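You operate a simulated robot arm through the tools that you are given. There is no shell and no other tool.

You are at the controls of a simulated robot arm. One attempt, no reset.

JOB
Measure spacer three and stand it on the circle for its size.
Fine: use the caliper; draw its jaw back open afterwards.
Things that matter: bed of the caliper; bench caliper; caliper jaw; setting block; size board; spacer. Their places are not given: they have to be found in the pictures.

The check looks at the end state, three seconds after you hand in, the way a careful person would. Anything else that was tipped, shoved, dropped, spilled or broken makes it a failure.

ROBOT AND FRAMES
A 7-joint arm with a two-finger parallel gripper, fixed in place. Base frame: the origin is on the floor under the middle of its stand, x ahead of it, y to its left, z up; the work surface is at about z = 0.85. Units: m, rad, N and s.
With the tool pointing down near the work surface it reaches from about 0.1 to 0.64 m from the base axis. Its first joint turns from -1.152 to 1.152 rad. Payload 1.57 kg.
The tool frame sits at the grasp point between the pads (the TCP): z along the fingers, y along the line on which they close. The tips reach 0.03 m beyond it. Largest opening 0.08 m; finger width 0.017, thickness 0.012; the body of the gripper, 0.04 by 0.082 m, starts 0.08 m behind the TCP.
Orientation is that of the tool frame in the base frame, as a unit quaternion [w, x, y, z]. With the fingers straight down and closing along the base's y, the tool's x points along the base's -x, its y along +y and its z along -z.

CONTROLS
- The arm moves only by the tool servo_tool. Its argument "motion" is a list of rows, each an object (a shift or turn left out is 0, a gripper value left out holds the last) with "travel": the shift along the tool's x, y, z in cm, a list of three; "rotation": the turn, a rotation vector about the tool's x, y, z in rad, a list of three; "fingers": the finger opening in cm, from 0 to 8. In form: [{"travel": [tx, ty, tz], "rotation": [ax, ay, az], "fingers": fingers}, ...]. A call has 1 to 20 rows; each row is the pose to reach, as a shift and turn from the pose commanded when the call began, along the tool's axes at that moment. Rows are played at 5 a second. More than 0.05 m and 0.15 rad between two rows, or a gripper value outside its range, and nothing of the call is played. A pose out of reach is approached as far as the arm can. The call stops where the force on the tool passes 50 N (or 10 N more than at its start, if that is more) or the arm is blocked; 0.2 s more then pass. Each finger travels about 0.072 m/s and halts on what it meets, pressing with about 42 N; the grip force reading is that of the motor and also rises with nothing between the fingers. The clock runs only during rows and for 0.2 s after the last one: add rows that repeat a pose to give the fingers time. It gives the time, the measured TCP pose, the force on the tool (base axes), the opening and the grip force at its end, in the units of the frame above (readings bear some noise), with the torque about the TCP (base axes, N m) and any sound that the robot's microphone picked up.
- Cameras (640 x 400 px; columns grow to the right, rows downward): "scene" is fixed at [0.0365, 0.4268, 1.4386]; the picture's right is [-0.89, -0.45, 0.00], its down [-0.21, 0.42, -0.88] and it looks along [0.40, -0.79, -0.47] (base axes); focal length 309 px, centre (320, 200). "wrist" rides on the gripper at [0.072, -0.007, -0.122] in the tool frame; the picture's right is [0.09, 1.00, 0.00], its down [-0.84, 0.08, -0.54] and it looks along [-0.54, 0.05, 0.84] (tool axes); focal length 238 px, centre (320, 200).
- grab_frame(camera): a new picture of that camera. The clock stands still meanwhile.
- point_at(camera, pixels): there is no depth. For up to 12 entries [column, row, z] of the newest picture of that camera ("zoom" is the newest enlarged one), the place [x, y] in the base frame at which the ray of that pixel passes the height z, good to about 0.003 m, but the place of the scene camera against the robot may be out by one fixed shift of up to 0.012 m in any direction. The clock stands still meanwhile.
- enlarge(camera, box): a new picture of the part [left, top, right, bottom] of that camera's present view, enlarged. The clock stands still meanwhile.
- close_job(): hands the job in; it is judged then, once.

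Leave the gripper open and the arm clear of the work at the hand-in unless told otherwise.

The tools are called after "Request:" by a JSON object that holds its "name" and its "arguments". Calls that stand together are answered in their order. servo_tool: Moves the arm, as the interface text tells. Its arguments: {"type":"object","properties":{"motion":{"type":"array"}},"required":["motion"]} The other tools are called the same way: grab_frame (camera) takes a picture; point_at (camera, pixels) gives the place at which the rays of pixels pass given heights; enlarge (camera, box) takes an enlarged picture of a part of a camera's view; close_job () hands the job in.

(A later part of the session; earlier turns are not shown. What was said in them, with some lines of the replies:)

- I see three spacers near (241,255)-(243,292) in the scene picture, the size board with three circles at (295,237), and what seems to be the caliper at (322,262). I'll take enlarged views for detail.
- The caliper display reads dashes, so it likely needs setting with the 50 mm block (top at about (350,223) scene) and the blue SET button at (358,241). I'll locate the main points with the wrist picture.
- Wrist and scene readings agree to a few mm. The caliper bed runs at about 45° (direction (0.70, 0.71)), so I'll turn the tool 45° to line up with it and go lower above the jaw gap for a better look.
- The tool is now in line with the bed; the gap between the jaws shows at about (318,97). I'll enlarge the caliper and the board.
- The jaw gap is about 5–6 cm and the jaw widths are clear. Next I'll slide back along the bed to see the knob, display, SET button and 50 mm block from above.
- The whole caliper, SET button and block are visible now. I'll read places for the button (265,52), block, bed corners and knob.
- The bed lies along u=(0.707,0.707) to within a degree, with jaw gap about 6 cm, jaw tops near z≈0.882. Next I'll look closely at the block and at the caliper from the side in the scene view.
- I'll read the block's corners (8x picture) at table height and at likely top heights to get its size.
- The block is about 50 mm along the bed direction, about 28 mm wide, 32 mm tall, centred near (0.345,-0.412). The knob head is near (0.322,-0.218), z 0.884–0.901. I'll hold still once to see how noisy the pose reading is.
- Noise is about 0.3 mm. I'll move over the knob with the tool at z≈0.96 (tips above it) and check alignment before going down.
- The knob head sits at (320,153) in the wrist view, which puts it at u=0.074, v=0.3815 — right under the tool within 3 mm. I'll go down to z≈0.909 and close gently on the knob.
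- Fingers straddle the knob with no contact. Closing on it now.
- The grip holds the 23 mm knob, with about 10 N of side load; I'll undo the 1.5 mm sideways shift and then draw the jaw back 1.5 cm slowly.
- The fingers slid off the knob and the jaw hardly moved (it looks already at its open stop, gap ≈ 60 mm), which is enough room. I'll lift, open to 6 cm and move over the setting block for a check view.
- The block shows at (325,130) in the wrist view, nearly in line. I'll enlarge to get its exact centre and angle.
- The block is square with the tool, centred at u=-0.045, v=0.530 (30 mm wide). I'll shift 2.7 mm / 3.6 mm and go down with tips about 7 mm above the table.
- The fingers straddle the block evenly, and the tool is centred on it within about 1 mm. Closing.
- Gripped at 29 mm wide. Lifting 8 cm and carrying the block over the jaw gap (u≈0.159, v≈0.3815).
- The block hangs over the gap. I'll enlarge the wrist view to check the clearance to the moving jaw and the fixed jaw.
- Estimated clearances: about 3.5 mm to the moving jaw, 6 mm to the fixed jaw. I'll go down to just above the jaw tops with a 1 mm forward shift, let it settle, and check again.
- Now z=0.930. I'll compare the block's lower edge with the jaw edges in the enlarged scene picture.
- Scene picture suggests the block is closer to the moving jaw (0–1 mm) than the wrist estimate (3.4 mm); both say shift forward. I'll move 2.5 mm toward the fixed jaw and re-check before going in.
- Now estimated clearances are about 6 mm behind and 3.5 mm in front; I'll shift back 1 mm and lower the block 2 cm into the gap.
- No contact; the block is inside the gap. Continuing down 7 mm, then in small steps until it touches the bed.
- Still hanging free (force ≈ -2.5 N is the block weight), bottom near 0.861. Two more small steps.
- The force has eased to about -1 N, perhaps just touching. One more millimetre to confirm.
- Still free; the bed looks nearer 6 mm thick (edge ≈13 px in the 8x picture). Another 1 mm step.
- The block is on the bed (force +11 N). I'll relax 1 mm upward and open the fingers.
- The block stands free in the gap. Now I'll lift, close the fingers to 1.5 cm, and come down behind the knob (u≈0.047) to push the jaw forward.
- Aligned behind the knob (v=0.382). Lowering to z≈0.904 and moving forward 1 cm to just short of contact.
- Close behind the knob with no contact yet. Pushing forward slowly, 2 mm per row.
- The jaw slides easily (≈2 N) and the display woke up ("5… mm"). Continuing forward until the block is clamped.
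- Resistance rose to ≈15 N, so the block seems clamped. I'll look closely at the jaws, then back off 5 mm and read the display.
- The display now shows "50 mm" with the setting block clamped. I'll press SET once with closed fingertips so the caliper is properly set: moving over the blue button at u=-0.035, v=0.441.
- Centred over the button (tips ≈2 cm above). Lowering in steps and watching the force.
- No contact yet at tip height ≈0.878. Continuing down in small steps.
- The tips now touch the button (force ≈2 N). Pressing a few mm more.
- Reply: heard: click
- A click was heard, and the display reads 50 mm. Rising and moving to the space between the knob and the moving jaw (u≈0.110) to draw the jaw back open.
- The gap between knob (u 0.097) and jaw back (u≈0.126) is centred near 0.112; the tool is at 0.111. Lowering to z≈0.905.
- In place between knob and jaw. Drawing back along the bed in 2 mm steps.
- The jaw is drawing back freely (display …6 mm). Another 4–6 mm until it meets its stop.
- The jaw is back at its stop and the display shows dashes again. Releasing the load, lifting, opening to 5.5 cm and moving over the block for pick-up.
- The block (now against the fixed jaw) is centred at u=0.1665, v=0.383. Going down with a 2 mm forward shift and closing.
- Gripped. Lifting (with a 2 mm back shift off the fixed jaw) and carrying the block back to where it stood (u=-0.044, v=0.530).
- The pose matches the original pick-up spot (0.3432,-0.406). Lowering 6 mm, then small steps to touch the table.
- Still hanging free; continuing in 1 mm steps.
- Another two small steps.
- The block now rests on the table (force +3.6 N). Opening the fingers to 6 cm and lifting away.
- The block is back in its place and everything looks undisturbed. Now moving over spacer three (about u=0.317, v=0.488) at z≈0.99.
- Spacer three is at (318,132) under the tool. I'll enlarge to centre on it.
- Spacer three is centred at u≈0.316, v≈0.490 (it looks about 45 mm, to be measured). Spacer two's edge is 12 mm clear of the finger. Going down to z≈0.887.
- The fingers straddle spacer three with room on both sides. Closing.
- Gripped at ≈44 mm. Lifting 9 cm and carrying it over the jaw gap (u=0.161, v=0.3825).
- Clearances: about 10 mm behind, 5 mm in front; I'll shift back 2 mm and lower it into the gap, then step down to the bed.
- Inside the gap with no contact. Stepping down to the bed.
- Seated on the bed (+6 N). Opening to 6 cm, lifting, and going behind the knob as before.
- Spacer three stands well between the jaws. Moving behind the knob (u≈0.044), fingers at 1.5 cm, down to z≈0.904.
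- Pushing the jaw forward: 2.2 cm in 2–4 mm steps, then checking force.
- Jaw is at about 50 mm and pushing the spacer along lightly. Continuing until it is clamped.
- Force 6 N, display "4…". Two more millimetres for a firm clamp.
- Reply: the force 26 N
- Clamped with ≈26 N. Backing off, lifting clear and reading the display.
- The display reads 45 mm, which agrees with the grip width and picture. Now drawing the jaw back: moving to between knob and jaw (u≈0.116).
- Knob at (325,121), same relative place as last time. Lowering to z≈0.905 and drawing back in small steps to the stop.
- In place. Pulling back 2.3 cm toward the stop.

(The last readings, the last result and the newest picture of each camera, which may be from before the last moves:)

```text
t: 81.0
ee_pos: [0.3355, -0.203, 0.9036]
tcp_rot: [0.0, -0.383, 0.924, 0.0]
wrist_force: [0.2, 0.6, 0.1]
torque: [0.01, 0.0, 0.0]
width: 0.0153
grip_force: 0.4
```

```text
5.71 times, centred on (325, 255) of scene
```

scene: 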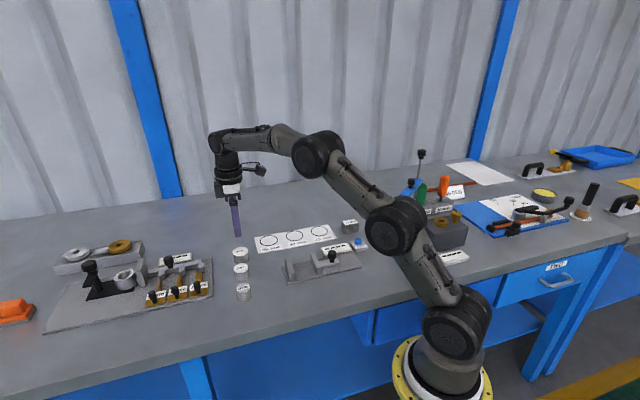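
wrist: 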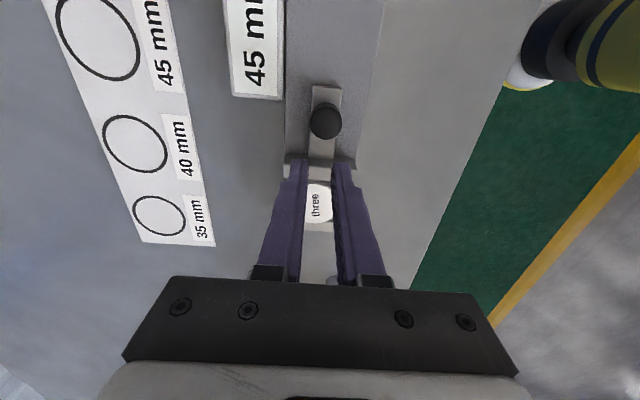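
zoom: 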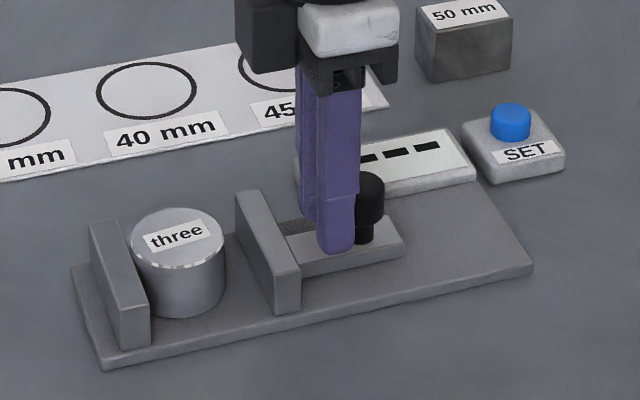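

The jaw is open again (dashes on the display). A last 1 mm, then relieve, lift, open to 6 cm and go over the spacer.

Request:
{"name": "servo_tool", "arguments": {"motion": [{"travel": [0.1, 0, 0]}, {"travel": [-0.4, 0, 0]}, {"travel": [-0.4, 0, -3]}, {"travel": [-0.4, 0, -6]}, {"travel": [-0.4, 0, -8], "fingers": 6}, {"travel": [-3.9, 0, -8]}, {"travel": [-7.4, 0, -8]}, {"travel": [-7.4, 0, -6]}, {"travel": [-7.4, 0, -6]}]}}

Request:
{"name": "enlarge", "arguments": {"camera": "wrist", "box": [240, 60, 400, 240]}}

Request:
{"name": "enlarge", "arguments": {"camera": "scene", "box": [285, 220, 365, 290]}}

```text
t: 83.0
ee_pos: [0.3868, -0.1481, 0.9651]
tcp_rot: [0.0, -0.383, 0.924, -0.001]
wrist_force: [-0.5, -1.1, 0.0]
torque: [-0.02, 0.02, 0.01]
width: 0.06
grip_force: 0.1
```

```text
2.22 times, centred on (320, 150) of wrist
```

zoom: 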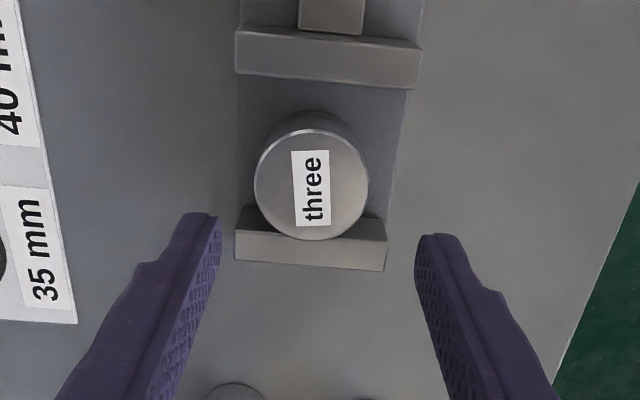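

```text
5.71 times, centred on (325, 255) of scene
```

zoom: 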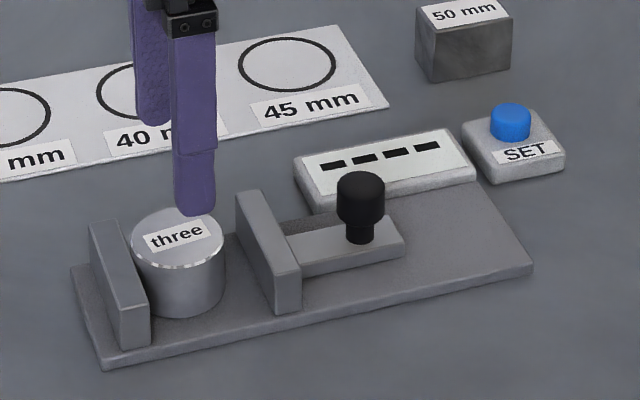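

Spacer three (against the fixed jaw) is centred at u=0.168, v=0.382. Shifting 4 mm sideways and going down to z≈0.897 to grip.

Request:
{"name": "servo_tool", "arguments": {"motion": [{"travel": [0, -0.41, 1.5]}, {"travel": [0, -0.41, 4]}, {"travel": [0, -0.41, 5.8]}, {"travel": [0, -0.41, 6.7]}, {"travel": [0, -0.41, 6.7]}]}}

Request:
{"name": "grab_frame", "arguments": {"camera": "wrist"}}

```text
t: 84.2
ee_pos: [0.3899, -0.1518, 0.896]
tcp_rot: [-0.001, -0.384, 0.924, 0.0]
wrist_force: [0.6, 0.0, -0.2]
torque: [0.01, -0.01, 0.03]
width: 0.0601
grip_force: 0.0
```

```text
taken
```

wrist: 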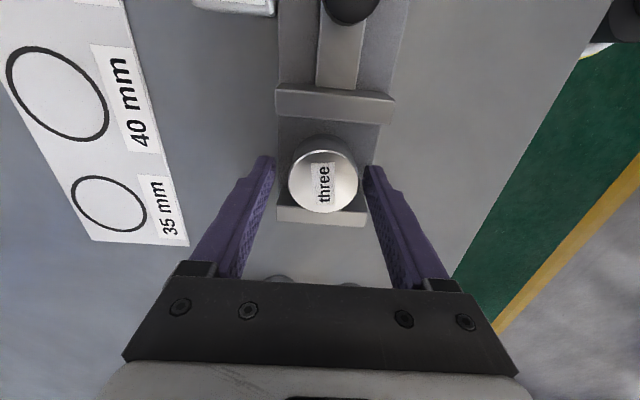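

The spacer sits evenly between the fingers at (323,181). Closing on it.

Request:
{"name": "servo_tool", "arguments": {"motion": [{"fingers": 5.0}, {"fingers": 4.2}, {"fingers": 3}, {"fingers": 3}, {"fingers": 3}]}}

```text
t: 85.4
ee_pos: [0.3897, -0.1533, 0.8978]
tcp_rot: [0.0, -0.382, 0.924, 0.0]
wrist_force: [-1.1, 0.4, -0.6]
torque: [0.02, -0.03, -0.02]
width: 0.0438
grip_force: 42.2
```

Gripped. Lifting off and carrying it toward the 45 mm circle, stopping short (u≈0.123, v≈0.559) so I can see the circle unobstructed.

Request:
{"name": "servo_tool", "arguments": {"motion": [{"travel": [0.2, 0, -0.3]}, {"travel": [0.2, 0, -3]}, {"travel": [0.2, 0, -6]}, {"travel": [0.2, 0, -8.8]}, {"travel": [1.2, -3.5, -8.8]}, {"travel": [2.2, -7, -8.8]}, {"travel": [3.2, -10.5, -8.8]}, {"travel": [4.0, -14, -8.8]}, {"travel": [4.4, -17.5, -8.8]}, {"travel": [4.4, -17.5, -8.8]}, {"travel": [4.4, -17.5, -8.8]}]}}

Request:
{"name": "grab_frame", "arguments": {"camera": "wrist"}}

Request:
{"name": "enlarge", "arguments": {"camera": "wrist", "box": [230, 20, 390, 180]}}

```text
t: 87.8
ee_pos: [0.483, -0.3086, 0.9874]
tcp_rot: [0.0, -0.383, 0.924, 0.001]
wrist_force: [0.0, -0.2, -1.4]
torque: [0.03, -0.01, 0.01]
width: 0.0437
grip_force: 41.7
```

```text
taken
```

wrist: 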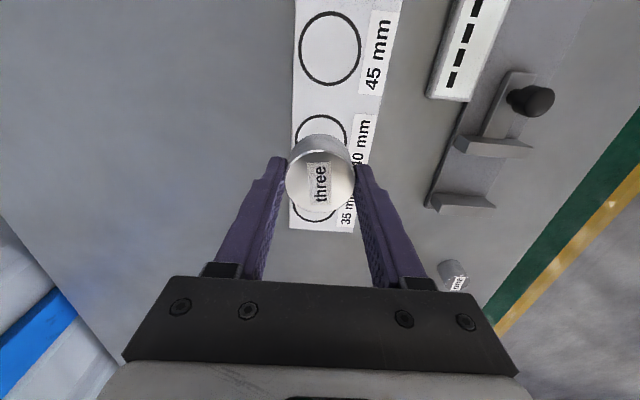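

```text
2.50 times, centred on (310, 100) of wrist
```

zoom: 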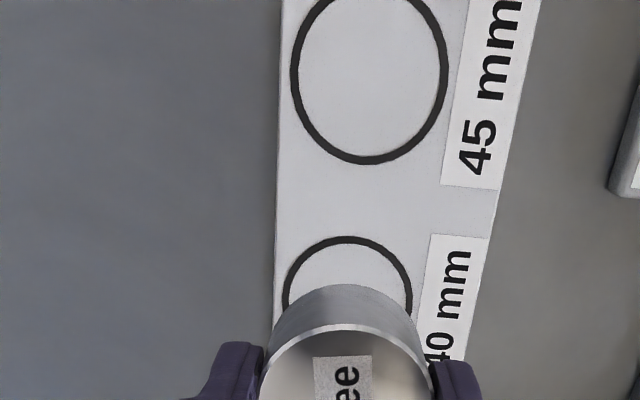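

The 45 mm circle is fully visible; from its edges (cols 298–362, rows 10–86) its centre is u=0.0535, v=0.558, about 58 mm across. Moving the spacer over that centre and down to just above the board.

Request:
{"name": "servo_tool", "arguments": {"motion": [{"travel": [2.5, 0.05, 0]}, {"travel": [5, 0.1, 0]}, {"travel": [6.98, 0.15, 0]}, {"travel": [6.98, 0.15, 2]}, {"travel": [6.98, 0.15, 4.5]}, {"travel": [6.98, 0.15, 6.5]}, {"travel": [6.98, 0.15, 6.5]}]}}

Request:
{"name": "grab_frame", "arguments": {"camera": "wrist"}}

Request:
{"name": "enlarge", "arguments": {"camera": "scene", "box": [280, 200, 360, 260]}}

```text
t: 89.4
ee_pos: [0.4327, -0.3562, 0.9218]
tcp_rot: [0.0, -0.383, 0.924, 0.0]
wrist_force: [0.1, 0.2, -1.0]
torque: [0.0, 0.01, -0.02]
width: 0.0439
grip_force: 42.2
```

```text
taken
```

wrist: 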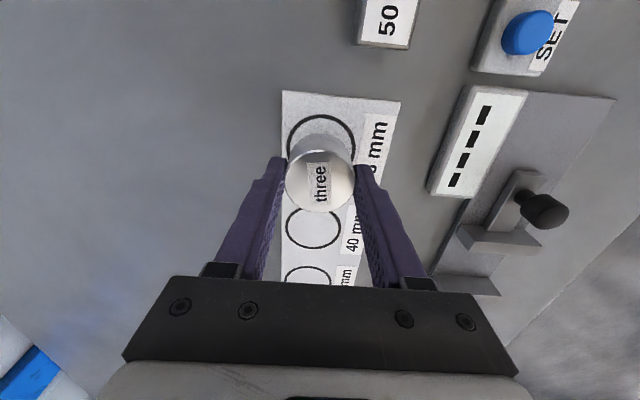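

```text
6.67 times, centred on (320, 230) of scene
```

zoom: 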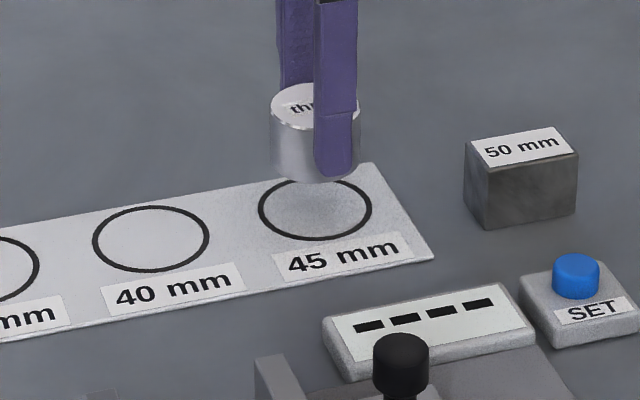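

The spacer is above the circle and looks centred sideways. Lowering another 2.2 cm and checking against the ring.

Request:
{"name": "servo_tool", "arguments": {"motion": [{"travel": [0, 0, 0.8]}, {"travel": [0, 0, 1.6]}, {"travel": [0, 0, 2.2]}, {"travel": [0, 0, 2.2]}]}}

Request:
{"name": "enlarge", "arguments": {"camera": "wrist", "box": [240, 70, 400, 230]}}

Request:
{"name": "enlarge", "arguments": {"camera": "scene", "box": [290, 205, 350, 255]}}

```text
t: 90.4
ee_pos: [0.4332, -0.3569, 0.8985]
tcp_rot: [0.0, -0.383, 0.924, 0.0]
wrist_force: [0.2, 0.7, -1.5]
torque: [-0.02, 0.0, 0.0]
width: 0.0437
grip_force: 42.4
```

```text
2.50 times, centred on (320, 150) of wrist
```

zoom: 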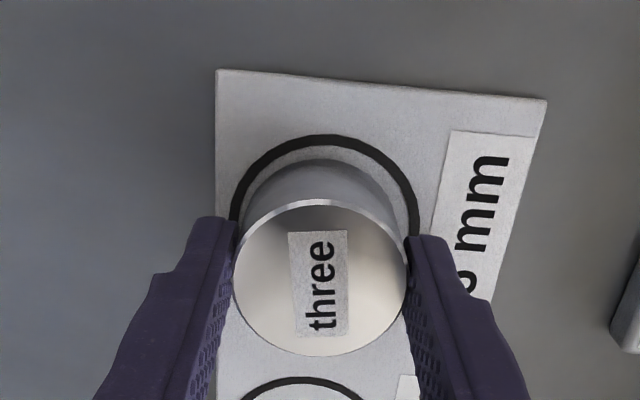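

```text
8.00 times, centred on (320, 230) of scene
```

zoom: 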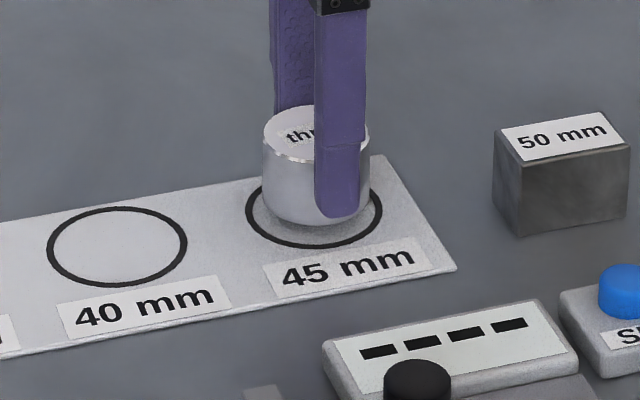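

Spacer and ring centres agree within about 1–2 mm in both views. Stepping down to touch.

Request:
{"name": "servo_tool", "arguments": {"motion": [{"travel": [0, 0, 0.2]}, {"travel": [0, 0, 0.35]}, {"travel": [0, 0, 0.35]}]}}

Request:
{"name": "servo_tool", "arguments": {"motion": [{"travel": [0, 0, 0.1]}, {"travel": [0, 0, 0.1]}]}}

```text
t: 91.2
ee_pos: [0.4322, -0.3571, 0.895]
tcp_rot: [0.001, -0.383, 0.924, -0.001]
wrist_force: [-0.1, -0.2, -2.1]
torque: [0.01, 0.01, 0.04]
width: 0.0437
grip_force: 42.3
```

```text
t: 91.8
ee_pos: [0.4328, -0.3558, 0.894]
tcp_rot: [0.0, -0.383, 0.924, -0.001]
wrist_force: [0.1, 0.2, -0.3]
torque: [-0.02, -0.02, 0.05]
width: 0.0436
grip_force: 42.1
```

Nearly there. One more millimetre.

Request:
{"name": "servo_tool", "arguments": {"motion": [{"travel": [0, 0, 0.1]}, {"travel": [0, 0, 0.1]}]}}

```text
t: 92.4
ee_pos: [0.4316, -0.3572, 0.8931]
tcp_rot: [0.0, -0.383, 0.924, 0.001]
wrist_force: [-1.6, -0.1, -2.4]
torque: [0.01, -0.02, 0.02]
width: 0.0437
grip_force: 41.7
```

Still free (-2 N). Another small step.

Request:
{"name": "servo_tool", "arguments": {"motion": [{"travel": [0, 0, 0.1]}, {"travel": [0, 0, 0.1]}]}}

Request:
{"name": "servo_tool", "arguments": {"motion": [{"travel": [0, 0, 0.07]}, {"travel": [0, 0, 0.07]}]}}

```text
t: 93.0
ee_pos: [0.4332, -0.3576, 0.8927]
tcp_rot: [0.0, -0.383, 0.924, -0.001]
wrist_force: [-0.5, 1.2, 4.1]
torque: [0.12, 0.15, -0.04]
width: 0.0437
grip_force: 42.2
```

```text
t: 93.6
ee_pos: [0.4323, -0.3569, 0.8926]
tcp_rot: [0.0, -0.383, 0.924, -0.002]
wrist_force: [-2.2, 3.9, 13.7]
torque: [0.21, 0.25, -0.03]
width: 0.044
grip_force: 41.9
```

Touching now (+14 N). Easing up 0.7 mm, opening to 6 cm, and lifting straight up.

Request:
{"name": "servo_tool", "arguments": {"motion": [{"travel": [0, 0, -0.07]}, {"travel": [0, 0, -0.07], "fingers": 4.8}, {"travel": [0, 0, -0.07], "fingers": 6}, {"travel": [0, 0, -0.07], "fingers": 6}, {"travel": [0, 0, -2.5]}, {"travel": [0, 0, -5]}, {"travel": [0, 0, -9]}, {"travel": [0, 0, -9]}]}}

Request:
{"name": "enlarge", "arguments": {"camera": "scene", "box": [290, 205, 350, 255]}}

Request:
{"name": "enlarge", "arguments": {"camera": "wrist", "box": [240, 60, 400, 220]}}

```text
t: 95.4
ee_pos: [0.4302, -0.3579, 0.9814]
tcp_rot: [-0.001, -0.382, 0.924, 0.0]
wrist_force: [-0.2, 0.5, -0.3]
torque: [0.0, 0.02, 0.01]
width: 0.0601
grip_force: 0.1
```

```text
8.00 times, centred on (320, 230) of scene
```

zoom: 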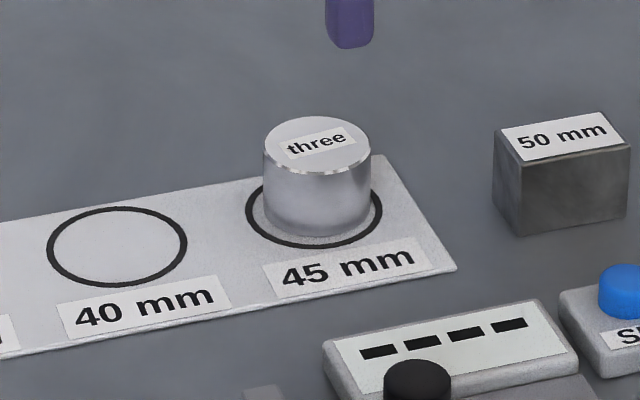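

```text
2.50 times, centred on (320, 140) of wrist
```

zoom: 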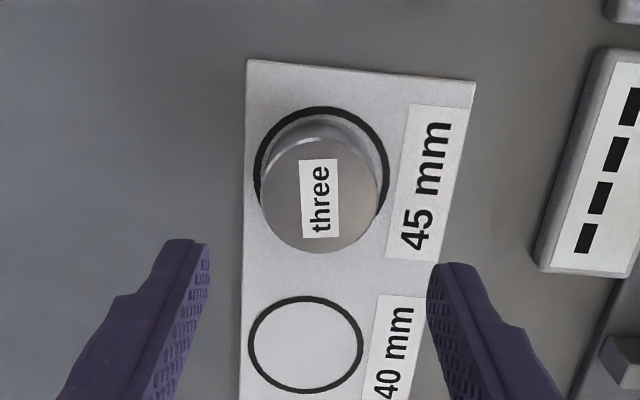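

Spacer three stands inside the 45 mm ring. I'll raise the arm well clear toward its start area, open the gripper fully, and take final pictures.

Request:
{"name": "servo_tool", "arguments": {"motion": [{"travel": [0, 0, -4]}, {"travel": [0, 0, -8]}, {"travel": [0, 0, -12], "fingers": 8}, {"travel": [-2, 2, -15]}, {"travel": [-4, 5, -15]}, {"travel": [-6, 8, -15]}, {"travel": [-8, 11, -15]}, {"travel": [-10, 14, -15]}, {"travel": [-10, 14, -15]}]}}

Request:
{"name": "grab_frame", "arguments": {"camera": "scene"}}

Request:
{"name": "grab_frame", "arguments": {"camera": "wrist"}}

Request:
{"name": "enlarge", "arguments": {"camera": "scene", "box": [230, 210, 370, 300]}}

Request:
{"name": "enlarge", "arguments": {"camera": "scene", "box": [305, 215, 337, 245]}}

```text
t: 97.4
ee_pos: [0.4022, -0.1883, 1.1318]
tcp_rot: [0.0, -0.383, 0.924, 0.0]
wrist_force: [-0.9, -1.3, -0.2]
torque: [-0.02, 0.01, -0.01]
width: 0.0801
grip_force: 0.0
```

```text
taken
```

scene: 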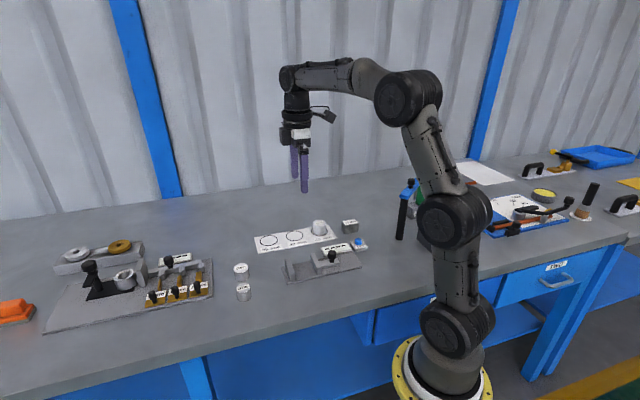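

```text
taken
```

wrist: 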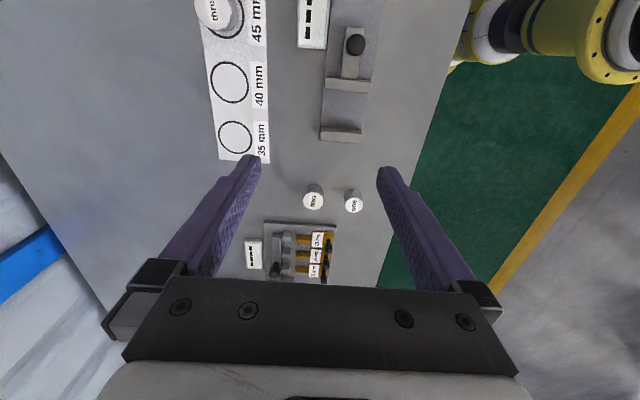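

```text
4.44 times, centred on (300, 255) of scene
```

zoom: 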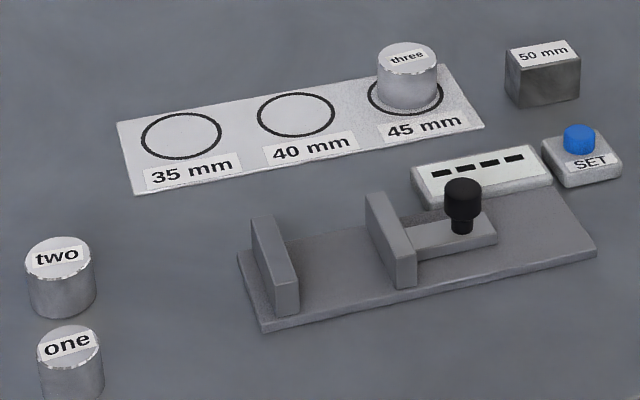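

```text
13.33 times, centred on (321, 230) of scene
```

zoom: 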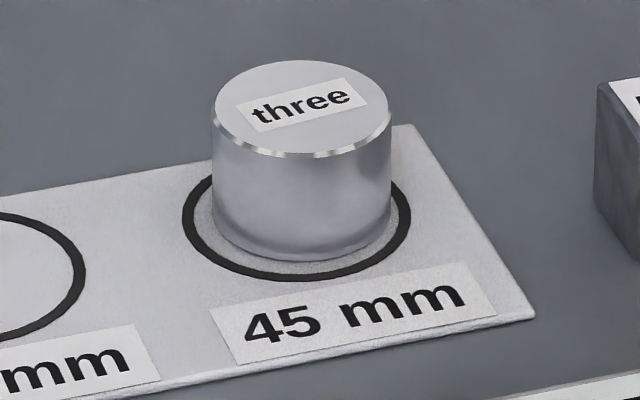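

Final check: spacer three stands centred in the 45 mm ring with clear margin all round. The jaw is drawn back and the display shows dashes. The 50 mm block is back in its place, and spacers one and two are untouched. The gripper is open and the arm is clear, so I'm handing in.

Request:
{"name": "close_job", "arguments": {}}

```text
The job is handed in.
```

Spacer three measured 45 mm on the caliper and now stands upright inside the 45 mm circle. I've handed the job in, but no result has come back yet.

- **Setting:** I clamped the 50 mm block in the caliper and pressed SET. It clicked, and the display read 50 mm. The block is back at its original spot.
- **Measuring:** With spacer three clamped, the display read 45 mm. The gripper closed to about 44 mm on it, which fits.
- **Placing:** In the last pictures the spacer sits centred in the ring to within about 1–2 mm.
- **End state:** The caliper jaw is drawn back to its stop and the display shows dashes, as at the start. Spacers one and two were not touched. The gripper is open and the arm is raised clear of the bench.

Early on, my first grip on the caliper knob slipped off while I was trying to draw the jaw back. The jaw was already at its open stop, and I saw no sign that anything else moved.
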